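You operate a simulated robot arm through the tools that you are given. There is no shell and no other tool. Be economical: measure what you need, move in short steps, check, and stop when the job is done.

Carry out the task below with a simulated robot arm. There is one attempt and no reset: what you move stays moved.

Task
Fetch the brass candle holder and set it in the shallow green box.

It is judged by the outcome, as a careful person would: the job done as asked, and still so three seconds after it is handed in. It fails if anything else is knocked over, pushed out of place, dropped, spilled or broken.

Robot
A 6-joint arm with a two-finger parallel gripper, fixed in place. Base frame: the origin is at the foot of the arm, x ahead of it, y to its left, z up; the work surface is at about z = 750. Lengths are in mm, angles in degrees, forces in N, time in s.
With the tool pointing down near the work surface it reaches from about 260 to 680 mm from the base axis. Its first joint turns from -66.0 to 66.0 degrees. Payload 2.9 kg.
The tool frame sits at the grasp point between the pads (the TCP): z along the fingers, y along the line on which they close. The tips reach 30 mm beyond it. Largest opening 110 mm; finger width 20, thickness 10; the body of the gripper, 48 by 112 mm, starts 55 mm behind the TCP.
Orientation is that of the tool frame in the base frame, as a unit quaternion [w, x, y, z]. With the fingers straight down and closing along the base's y, the tool's x points along the base's -x, its y along +y and its z along -z.

Tools
- The arm moves only by the tool send_rows. Its argument "targets" is a list of rows, each an object (a shift or turn left out is 0, a gripper value left out holds the last) with "dp": the shift along the tool's x, y, z in units of 20 mm (1.0 is 20 mm), a list of three; "dr": the turn, a rotation vector about the tool's x, y, z in units of 4 degrees (1.0 is 4 degrees), a list of three; "fingers": the finger opening in m, from 0 to 0.11. In form: [{"dp": [tx, ty, tz], "dr": [ax, ay, az], "fingers": fingers}, ...]. A call has 1 to 20 rows; each row shifts and turns the commanded pose from where the row before left it, along the tool's axes as they then stand. A call with a number of a shift or a turn outside -1 to 1 is refused whole. A row lasts 0.2 s, in which the tool goes at most 50 mm and 8.6 degrees; a call with a longer step from one row to the next is refused whole, and so is a gripper value outside its range. A pose out of reach is approached as far as the arm can. The call stops where the force on the tool passes 40 N (or 10 N more than at its start, if that is more) or the arm is blocked; 0.2 s more then pass. The fingers move at their own pace (about 108 mm/s each) and stop on an object; they squeeze with about 21 N. The grip force told is the motor's: it shows also when the fingers shut on nothing. Time passes only in rows, and 0.2 s behind the last, so rows that do not move let the fingers close. The reply holds the time, the measured pose of the TCP, the force on the tool along the base axes, the opening and the grip force, in the units named above and with some noise, and new pictures: "show" is both (left out), scene, wrist or none.
- Cameras (640 x 400 px; columns grow to the right, rows downward): "scene" is fixed at [64.2, 431.6, 1371.3]; the picture's right is [-0.84, -0.54, 0.00], its down [-0.37, 0.58, -0.73] and it looks along [0.39, -0.61, -0.69] (base axes); focal length 376 px, centre (320, 200). "wrist" rides on the gripper at [72, 17, -103] in the tool frame; the picture's right is [-0.23, 0.97, 0.00], its down [-0.76, -0.18, -0.62] and it looks along [-0.61, -0.14, 0.78] (tool axes); focal length 222 px, centre (320, 200). There is no depth. A picture from a camera that has moved, and an enlarged one, comes with that camera's place and axes in the base frame and with its lens.
- close_up(camera, box): a new picture of the part [left, top, right, bottom] of that camera's present view, enlarged. No time passes.
- finish_job(): hands the job in; it is judged then, once.

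Go step by step. Nothing tells you positions but the pictures and the camera data: compare them with the known pose of the tool, close in by small moves and look again before you grip or let go. The budget is 90 turns and 200 pictures, counting those below and the enlarged ones. Unless the task says otherwise, let go and move clear before handing in, and close with one line.

The tools are called after "Call:" by a JSON object that holds its "name" and its "arguments". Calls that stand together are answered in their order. send_rows: Moves the arm, as the interface text tells. Its arguments: {"type":"object","properties":{"targets":{"type":"array"},"show":{"type":"string","enum":["both","scene","wrist","none"]}},"required":["targets"]} The other tools are called the same way: close_up (camera, box) takes an enlarged picture of a part of a camera's view; finish_job () hands the job in.

At the start:

```text
t: 0.0
ee_pos: [452.4, 75.9, 973.7]
tcp_rot: [0.001, 0.0, 1.0, 0.0]
ft_force: [-0.4, 0.0, 0.5]
finger_gap: 110.2
grasp_force: 0.0
```

scene: 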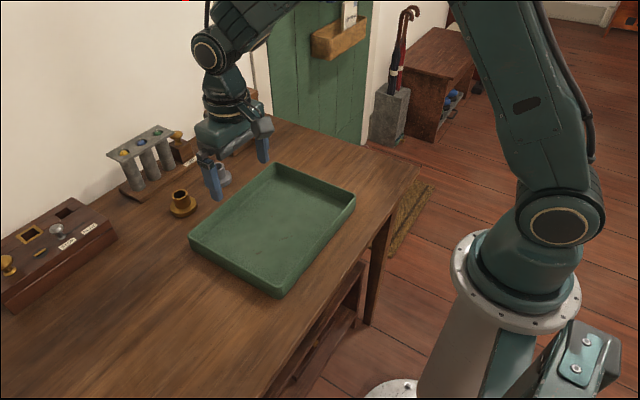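
wrist: 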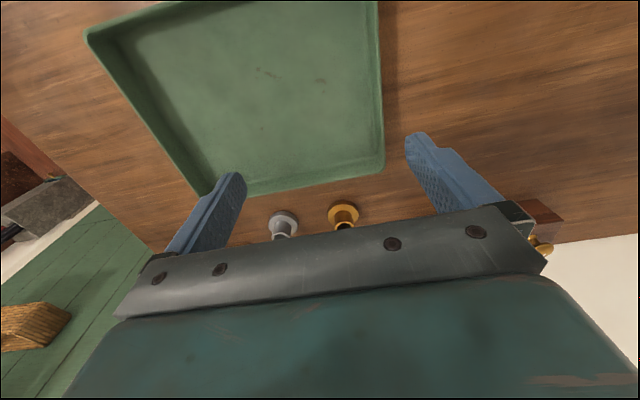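

I see a brass holder near scene pixel (182,203) and a grey one near (222,175), beside the green box. I'll take enlarged views before moving.

Call:
{"name": "close_up", "arguments": {"camera": "scene", "box": [110, 110, 290, 230]}}

Call:
{"name": "close_up", "arguments": {"camera": "wrist", "box": [240, 170, 400, 270]}}

Call:
{"name": "close_up", "arguments": {"camera": "scene", "box": [0, 180, 150, 310]}}

```text
3.33 times, centred on (200, 170) of scene
camera zoom: at [64.2, 431.6, 1371.3], right [-0.84, -0.54, 0.0], down [-0.37, 0.58, -0.73], along [0.39, -0.61, -0.69], focal length 1253 px, centre (720, 300)
```

zoom: 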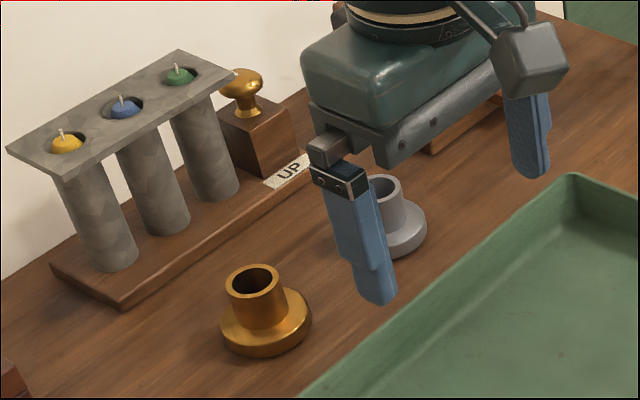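

```text
4.00 times, centred on (320, 220) of wrist
camera zoom: at [379.4, 93.8, 1076.9], right [0.23, 0.97, 0.0], down [0.76, -0.18, 0.62], along [0.61, -0.14, -0.78], focal length 888 px, centre (320, 120)
```

zoom: 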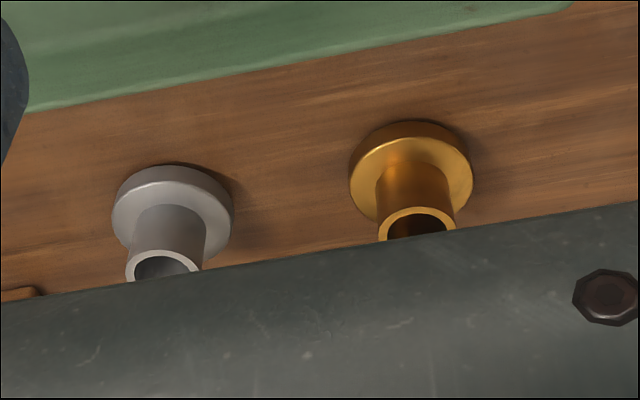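

```text
3.08 times, centred on (75, 245) of scene
camera zoom: at [64.2, 431.6, 1371.3], right [-0.84, -0.54, 0.0], down [-0.37, 0.58, -0.73], along [0.39, -0.61, -0.69], focal length 1157 px, centre (1074, 62)
```

zoom: 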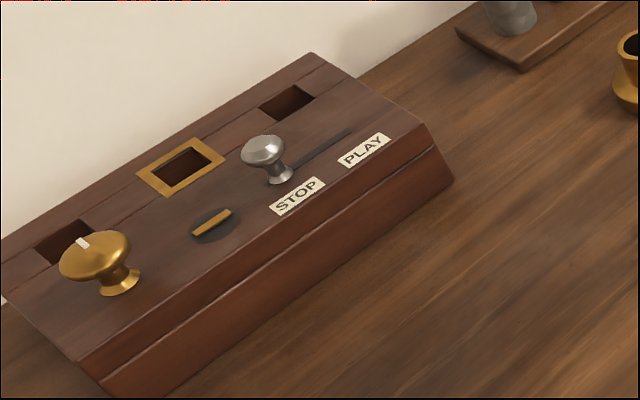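

The brass holder is at about (666, 77): base roughly 60 mm wide, tube roughly 37 mm wide, top at about z 797. The grey one sits about 120 mm further towards -y. The box spans about x 340–560, y ±145. I'll move in above the brass holder and look again.

Call:
{"name": "send_rows", "arguments": {"targets": [{"dp": [-1, 0, 0], "fingers": 0.075}, {"dp": [-1, 0, 0]}, {"dp": [-1, 0, 0]}, {"dp": [-1, 0, 0]}, {"dp": [-1, 0, 0]}, {"dp": [-1, 0, 0]}, {"dp": [-1, 0, 0.5]}, {"dp": [-1, 0, 0.5]}, {"dp": [-1, 0, 0.5]}, {"dp": [0, 0, 0]}]}}

```text
t: 2.2
ee_pos: [631.7, 75.8, 944.6]
tcp_rot: [0.0, 0.0, 1.0, 0.0]
ft_force: [-0.4, 0.5, 0.2]
finger_gap: 74.8
grasp_force: 0.0
camera wrist: at [558.7, 93.7, 1047.4], right [0.23, 0.97, 0.0], down [0.76, -0.18, 0.62], along [0.61, -0.14, -0.78], focal length 222 px, centre (320, 200)
```

scene: 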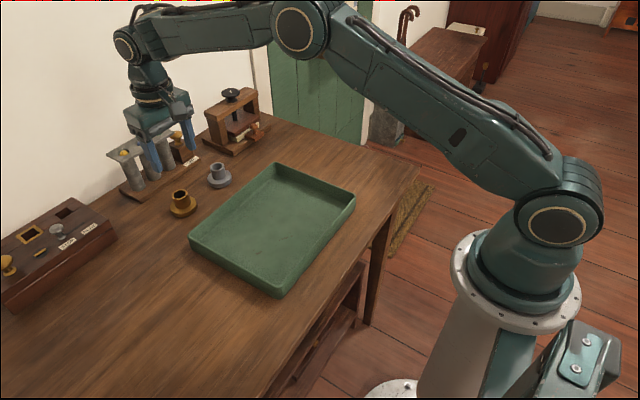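
wrist: 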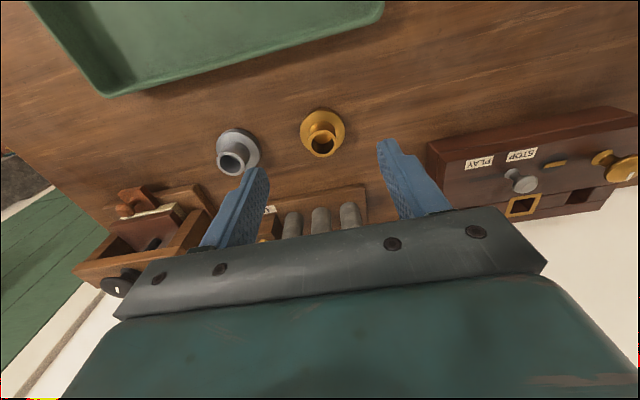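

The holder now measures about (668, 73). Next I'll come closer above it, staying clear of the tube top.

Call:
{"name": "send_rows", "arguments": {"targets": [{"dp": [-0.9, -0.05, 0.9]}, {"dp": [-0.9, -0.05, 0.9]}, {"dp": [0, 0, 0.9]}, {"dp": [0, 0, 0.9]}, {"dp": [0, 0, 0]}]}}

Call:
{"name": "close_up", "arguments": {"camera": "wrist", "box": [200, 60, 440, 210]}}

Call:
{"name": "close_up", "arguments": {"camera": "scene", "box": [80, 60, 290, 230]}}

```text
t: 3.4
ee_pos: [668.4, 73.8, 871.7]
tcp_rot: [0.0, 0.001, 1.0, 0.001]
ft_force: [-0.9, 0.1, -0.4]
finger_gap: 75.0
grasp_force: 0.1
camera wrist: at [595.7, 91.4, 974.9], right [0.23, 0.97, 0.0], down [0.76, -0.18, 0.62], along [0.61, -0.14, -0.78], focal length 222 px, centre (320, 200)
```

scene: 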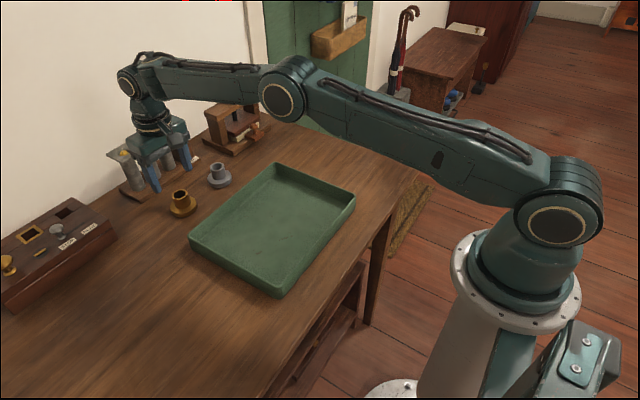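
wrist: 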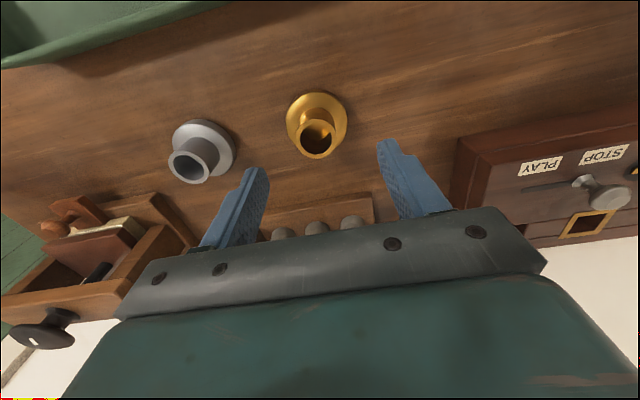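

```text
2.67 times, centred on (320, 135) of wrist
camera zoom: at [595.7, 91.4, 974.9], right [0.23, 0.97, 0.0], down [0.76, -0.18, 0.62], along [0.61, -0.14, -0.78], focal length 592 px, centre (320, 373)
```

zoom: 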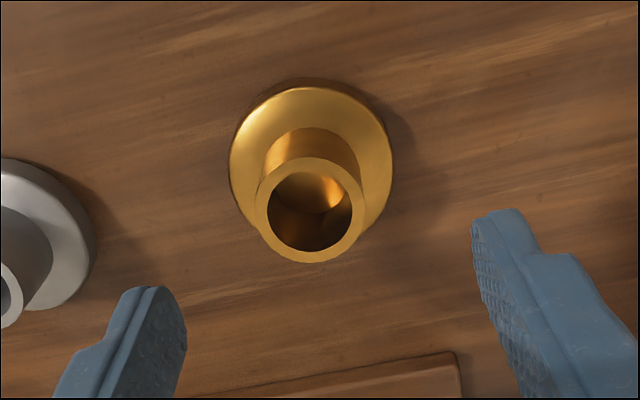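

```text
2.35 times, centred on (185, 145) of scene
camera zoom: at [64.2, 431.6, 1371.3], right [-0.84, -0.54, 0.0], down [-0.37, 0.58, -0.73], along [0.39, -0.61, -0.69], focal length 885 px, centre (638, 329)
```

zoom: 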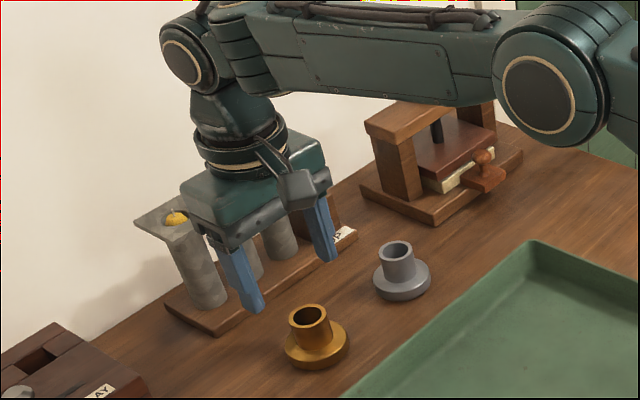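

The tube is centred at about (667.5, 72) with its top at z ≈ 800, nearly straight below the TCP. I'll descend until the tips are at about z 775, just above the flange.

Call:
{"name": "send_rows", "arguments": {"targets": [{"dp": [0.03, -0.08, 0.6]}, {"dp": [0, 0, 0.7]}, {"dp": [0, 0, 0.7]}, {"dp": [0, 0, 0.7]}, {"dp": [0, 0, 0.6]}, {"dp": [0, 0, 0]}]}}

Call:
{"name": "close_up", "arguments": {"camera": "scene", "box": [110, 110, 270, 230]}}

Call:
{"name": "close_up", "arguments": {"camera": "wrist", "box": [200, 80, 440, 230]}}

```text
t: 4.8
ee_pos: [668.4, 72.8, 806.3]
tcp_rot: [0.001, 0.0, 1.0, 0.0]
ft_force: [0.2, -0.5, -0.5]
finger_gap: 75.2
grasp_force: 0.1
camera wrist: at [595.5, 90.2, 909.3], right [0.23, 0.97, 0.0], down [0.76, -0.18, 0.62], along [0.61, -0.14, -0.78], focal length 222 px, centre (320, 200)
```

scene: 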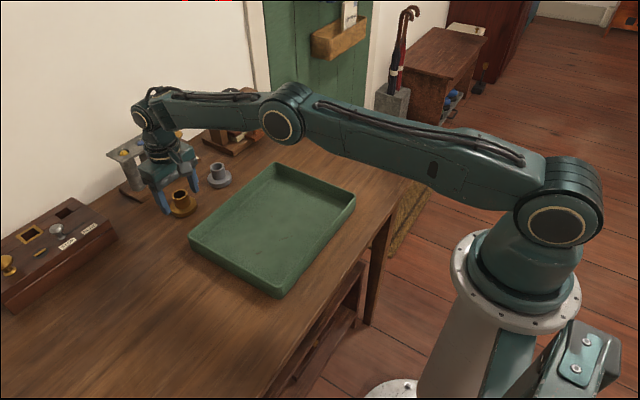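
wrist: 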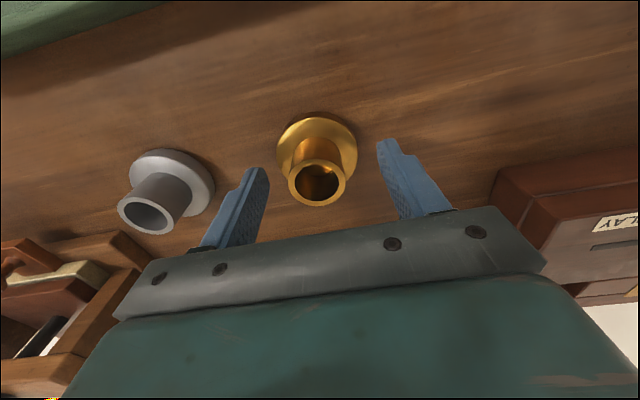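

```text
3.33 times, centred on (190, 170) of scene
camera zoom: at [64.2, 431.6, 1371.3], right [-0.84, -0.54, 0.0], down [-0.37, 0.58, -0.73], along [0.39, -0.61, -0.69], focal length 1253 px, centre (753, 300)
```

zoom: 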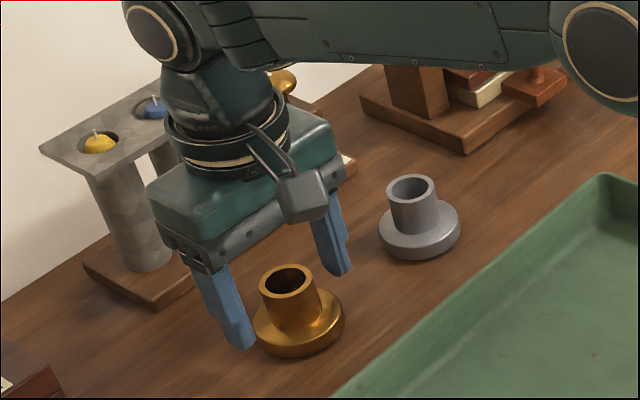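

```text
2.67 times, centred on (320, 155) of wrist
camera zoom: at [595.5, 90.2, 909.3], right [0.23, 0.97, 0.0], down [0.76, -0.18, 0.62], along [0.61, -0.14, -0.78], focal length 592 px, centre (320, 320)
```

zoom: 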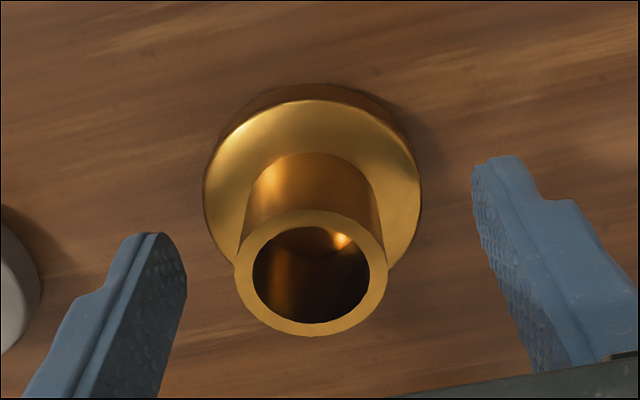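

The tube sits between the fingers and the flange is below the tips. I'll lower another 3 mm and close.

Call:
{"name": "send_rows", "arguments": {"targets": [{"dp": [0.03, 0, 0.15]}, {"fingers": 0.05}, {"fingers": 0.042}, {"fingers": 0.02}, {"fingers": 0.02}, {"fingers": 0.02}]}}

Call:
{"name": "close_up", "arguments": {"camera": "scene", "box": [110, 110, 270, 230]}}

```text
t: 6.2
ee_pos: [668.3, 72.1, 803.5]
tcp_rot: [0.0, 0.0, 1.0, 0.0]
ft_force: [0.6, -2.0, -0.2]
finger_gap: 34.9
grasp_force: 20.9
camera wrist: at [594.9, 90.0, 906.2], right [0.23, 0.97, 0.0], down [0.76, -0.18, 0.62], along [0.61, -0.14, -0.78], focal length 222 px, centre (320, 200)
```

scene: 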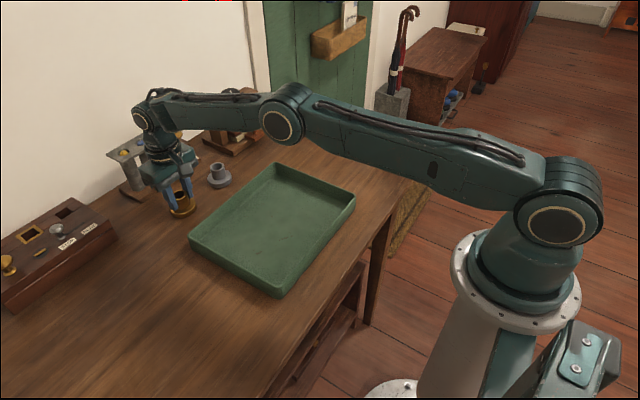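
wrist: 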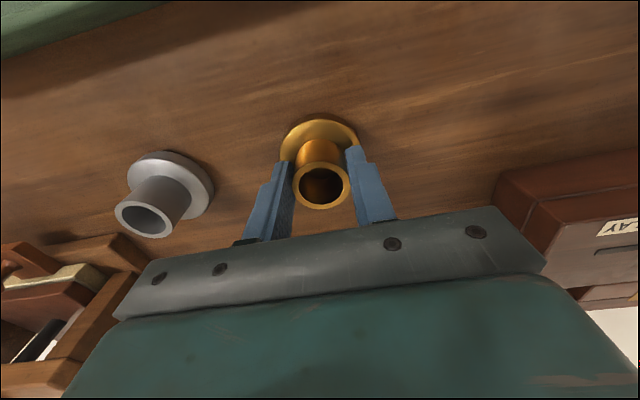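

```text
3.33 times, centred on (190, 170) of scene
camera zoom: at [64.2, 431.6, 1371.3], right [-0.84, -0.54, 0.0], down [-0.37, 0.58, -0.73], along [0.39, -0.61, -0.69], focal length 1253 px, centre (753, 300)
```

zoom: 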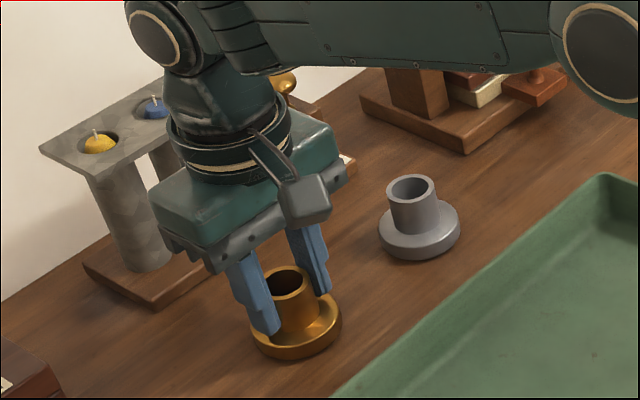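

The fingers are gripping the tube at 35 mm with about 21 N. I'll lift straight up.

Call:
{"name": "send_rows", "arguments": {"targets": [{"dp": [0, 0, -0.3]}, {"dp": [0, 0, -0.6]}, {"dp": [0, 0, -0.8]}, {"dp": [0, 0, -0.8]}, {"dp": [0, 0, -0.8]}, {"dp": [0, 0, -0.7]}, {"dp": [0, 0, 0]}]}}

```text
t: 7.8
ee_pos: [667.8, 71.6, 884.6]
tcp_rot: [0.0, 0.0, 1.0, 0.0]
ft_force: [0.7, -0.2, -3.4]
finger_gap: 35.1
grasp_force: 21.0
camera wrist: at [594.7, 89.7, 986.9], right [0.23, 0.97, 0.0], down [0.76, -0.18, 0.62], along [0.61, -0.14, -0.78], focal length 222 px, centre (320, 200)
```

scene: 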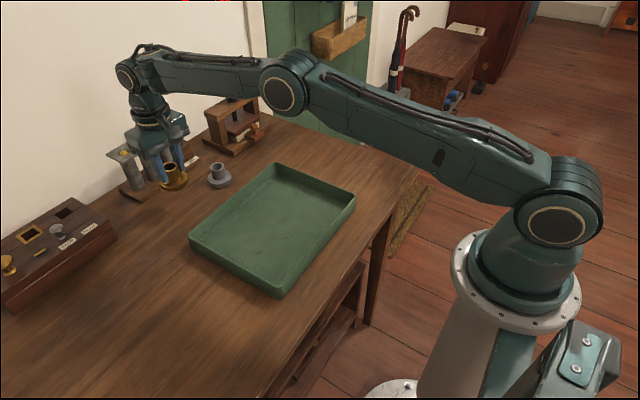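
wrist: 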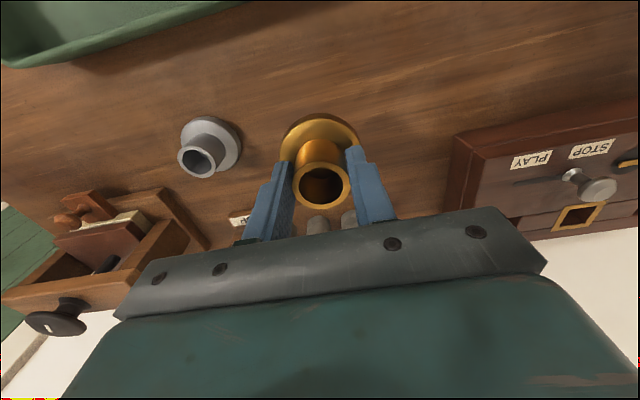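

The holder is lifted, with its bottom at about z 831, above the box rim and the grey holder. I'll carry it over the middle of the box at about (455, 10).

Call:
{"name": "send_rows", "arguments": {"targets": [{"dp": [0.5, 0, 0]}, {"dp": [0.9, 0, 0]}, {"dp": [0.9, 0, 0]}, {"dp": [0.9, 0, 0]}, {"dp": [0.9, -0.3, 0]}, {"dp": [0.9, -0.4, 0]}, {"dp": [0.9, -0.4, 0]}, {"dp": [0.9, -0.4, 0]}, {"dp": [0.9, -0.4, 0]}, {"dp": [0.9, -0.4, 0]}, {"dp": [0.9, -0.4, 0]}, {"dp": [0.7, -0.3, 0]}, {"dp": [0.4, -0.1, 0]}, {"dp": [0, 0, 0]}]}}

Call:
{"name": "close_up", "arguments": {"camera": "scene", "box": [170, 120, 370, 310]}}

```text
t: 10.8
ee_pos: [453.4, 9.3, 883.0]
tcp_rot: [0.0, -0.001, 1.0, -0.001]
ft_force: [0.0, 0.0, -3.6]
finger_gap: 34.7
grasp_force: 21.1
camera wrist: at [381.0, 27.7, 986.2], right [0.23, 0.97, 0.0], down [0.76, -0.18, 0.62], along [0.61, -0.14, -0.78], focal length 222 px, centre (320, 200)
```

scene: 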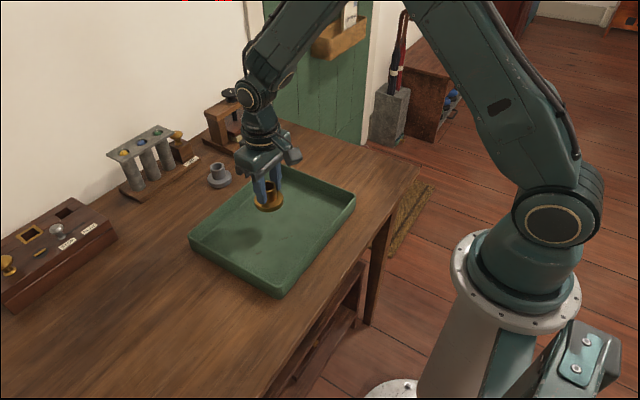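
wrist: 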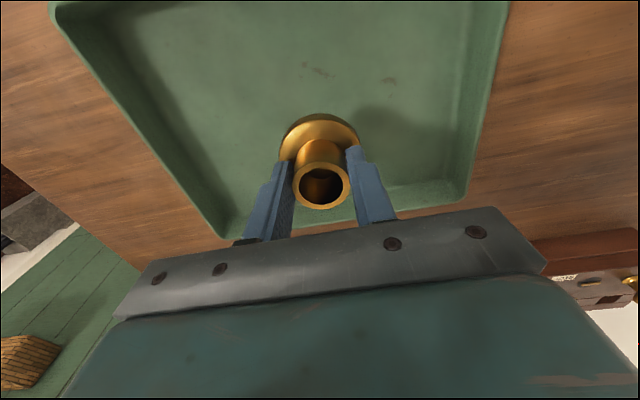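

```text
2.11 times, centred on (270, 215) of scene
camera zoom: at [64.2, 431.6, 1371.3], right [-0.84, -0.54, 0.0], down [-0.37, 0.58, -0.73], along [0.39, -0.61, -0.69], focal length 792 px, centre (425, 168)
```

zoom: 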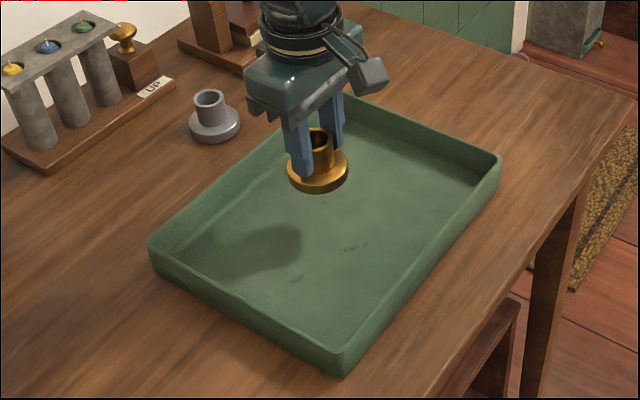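

The holder is over the middle of the box with clear space around it. I'll lower it to about 8 mm above the expected floor height.

Call:
{"name": "send_rows", "arguments": {"targets": [{"dp": [0, 0, 0.5]}, {"dp": [0, 0, 0.7]}, {"dp": [0, 0, 0.7]}, {"dp": [0, 0, 0.7]}, {"dp": [0, 0, 0.4]}, {"dp": [0, 0, 0.25]}, {"dp": [0, 0, 0]}]}}

Call:
{"name": "close_up", "arguments": {"camera": "scene", "box": [200, 140, 350, 240]}}

```text
t: 12.4
ee_pos: [455.5, 9.7, 817.8]
tcp_rot: [0.0, 0.001, 1.0, 0.0]
ft_force: [0.2, 0.0, -3.7]
finger_gap: 34.9
grasp_force: 21.3
camera wrist: at [382.1, 27.3, 920.3], right [0.23, 0.97, 0.0], down [0.76, -0.18, 0.62], along [0.61, -0.14, -0.78], focal length 222 px, centre (320, 200)
```

scene: 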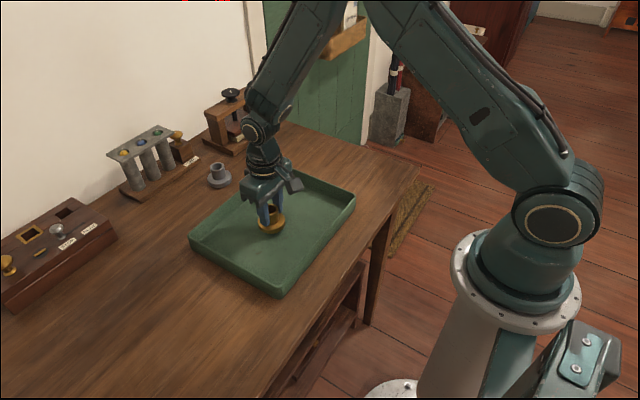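
wrist: 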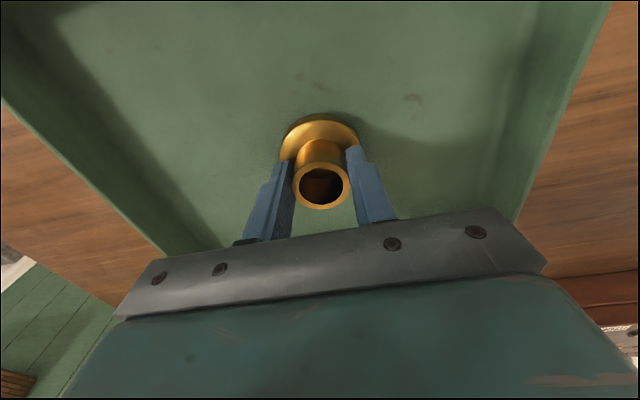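

```text
4.00 times, centred on (275, 190) of scene
camera zoom: at [64.2, 431.6, 1371.3], right [-0.84, -0.54, 0.0], down [-0.37, 0.58, -0.73], along [0.39, -0.61, -0.69], focal length 1504 px, centre (500, 240)
```

zoom: 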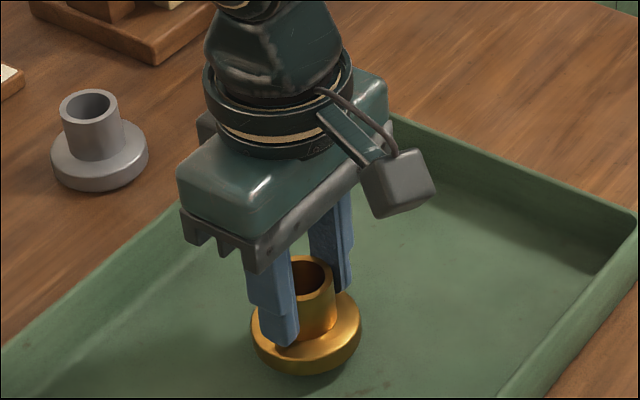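

Still a small gap and no contact force. I'll lower in 2 mm steps and watch the force.

Call:
{"name": "send_rows", "arguments": {"targets": [{"dp": [0, 0, 0.1]}, {"dp": [0, 0, 0.1]}, {"dp": [0, 0, 0.1]}, {"dp": [0, 0, 0]}], "show": "none"}}

```text
t: 13.4
ee_pos: [454.4, 10.0, 812.3]
tcp_rot: [-0.001, -0.001, 1.0, 0.0]
ft_force: [-0.2, -0.3, -3.2]
finger_gap: 35.1
grasp_force: 21.4
```

No contact yet; I'll keep lowering by small steps.

Call:
{"name": "send_rows", "arguments": {"targets": [{"dp": [0, 0, 0.07]}, {"dp": [0, 0, 0.07]}, {"dp": [0, 0, 0]}], "show": "none"}}

```text
t: 14.2
ee_pos: [455.1, 10.5, 809.6]
tcp_rot: [0.0, 0.001, 1.0, 0.0]
ft_force: [-0.1, 0.3, -3.3]
finger_gap: 34.8
grasp_force: 21.1
```

Still no contact; another small lowering.

Call:
{"name": "send_rows", "arguments": {"targets": [{"dp": [0, 0, 0.06]}, {"dp": [0, 0, 0.06]}, {"dp": [0, 0, 0]}], "show": "none"}}

```text
t: 15.0
ee_pos: [455.3, 10.6, 808.9]
tcp_rot: [0.0, 0.001, 1.0, 0.0]
ft_force: [-9.3, -2.1, 22.5]
finger_gap: 34.9
grasp_force: 20.9
```

The holder now touches the floor of the box (force is up). I'll back off about 1 mm and then open slowly.

Call:
{"name": "send_rows", "arguments": {"targets": [{"dp": [0, 0, -0.06]}, {"dp": [0, 0, 0]}, {"fingers": 0.04}, {"fingers": 0.055}, {"fingers": 0.07}, {"fingers": 0.07}]}}

Call:
{"name": "close_up", "arguments": {"camera": "scene", "box": [200, 140, 350, 240]}}

```text
t: 16.4
ee_pos: [454.3, 11.2, 808.6]
tcp_rot: [0.0, 0.0, 1.0, -0.001]
ft_force: [0.0, -0.5, -0.3]
finger_gap: 70.3
grasp_force: 0.0
camera wrist: at [382.1, 28.4, 911.3], right [0.23, 0.97, 0.0], down [0.76, -0.18, 0.62], along [0.61, -0.14, -0.78], focal length 222 px, centre (320, 200)
```

scene: 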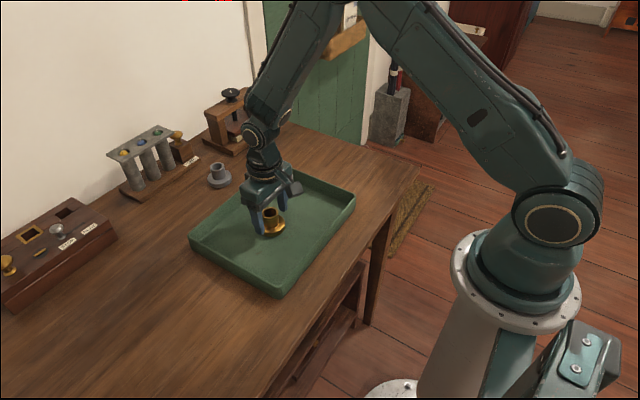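
wrist: 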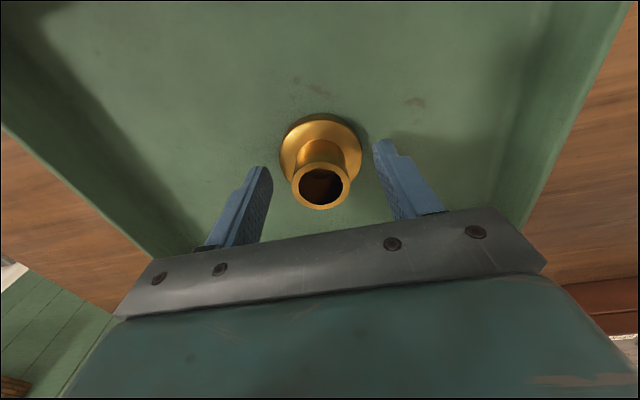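

```text
4.00 times, centred on (275, 190) of scene
camera zoom: at [64.2, 431.6, 1371.3], right [-0.84, -0.54, 0.0], down [-0.37, 0.58, -0.73], along [0.39, -0.61, -0.69], focal length 1504 px, centre (500, 240)
```

zoom: 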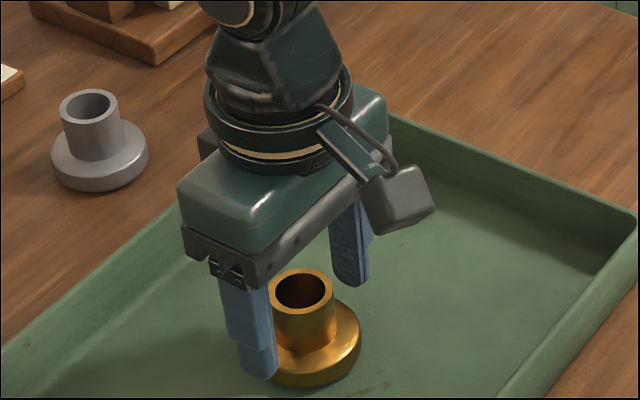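

The holder stands upright on the box floor and the fingers are free of it. I'll rise straight up and check.

Call:
{"name": "send_rows", "arguments": {"targets": [{"dp": [0, 0, -0.5]}, {"dp": [0, 0, -0.9]}, {"dp": [0, 0, -0.9]}, {"dp": [0, 0, -0.9]}, {"dp": [0, 0, -0.9]}, {"dp": [0, 0, -0.9]}, {"dp": [0, 0, -0.9]}, {"dp": [0, 0, -0.9]}, {"dp": [0, 0, 0]}]}}

```text
t: 18.4
ee_pos: [455.6, 11.0, 943.4]
tcp_rot: [0.001, 0.0, 1.0, 0.0]
ft_force: [0.1, 0.2, 0.0]
finger_gap: 70.1
grasp_force: 0.0
camera wrist: at [382.5, 27.4, 1046.5], right [0.23, 0.97, 0.0], down [0.76, -0.18, 0.62], along [0.61, -0.14, -0.78], focal length 222 px, centre (320, 200)
```

scene: 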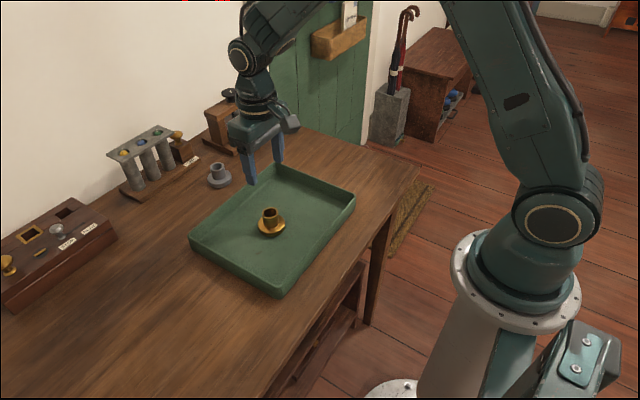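
wrist: 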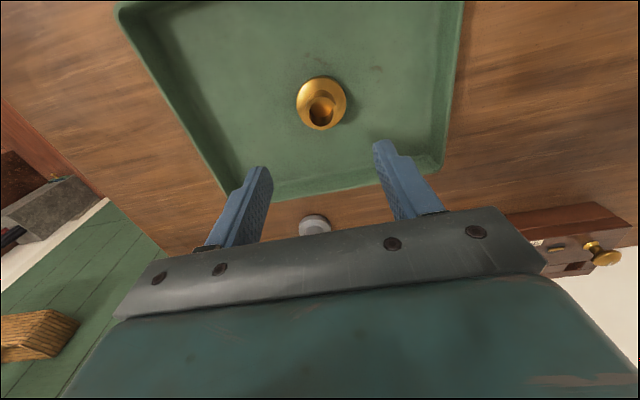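

The brass holder stands in the middle of the green box, the arm is clear and everything else is where it was, so I'm handing in.

Call:
{"name": "finish_job", "arguments": {}}

```text
The job is handed in.
```

The brass candle holder is standing upright in the shallow green box, and nothing else was disturbed.
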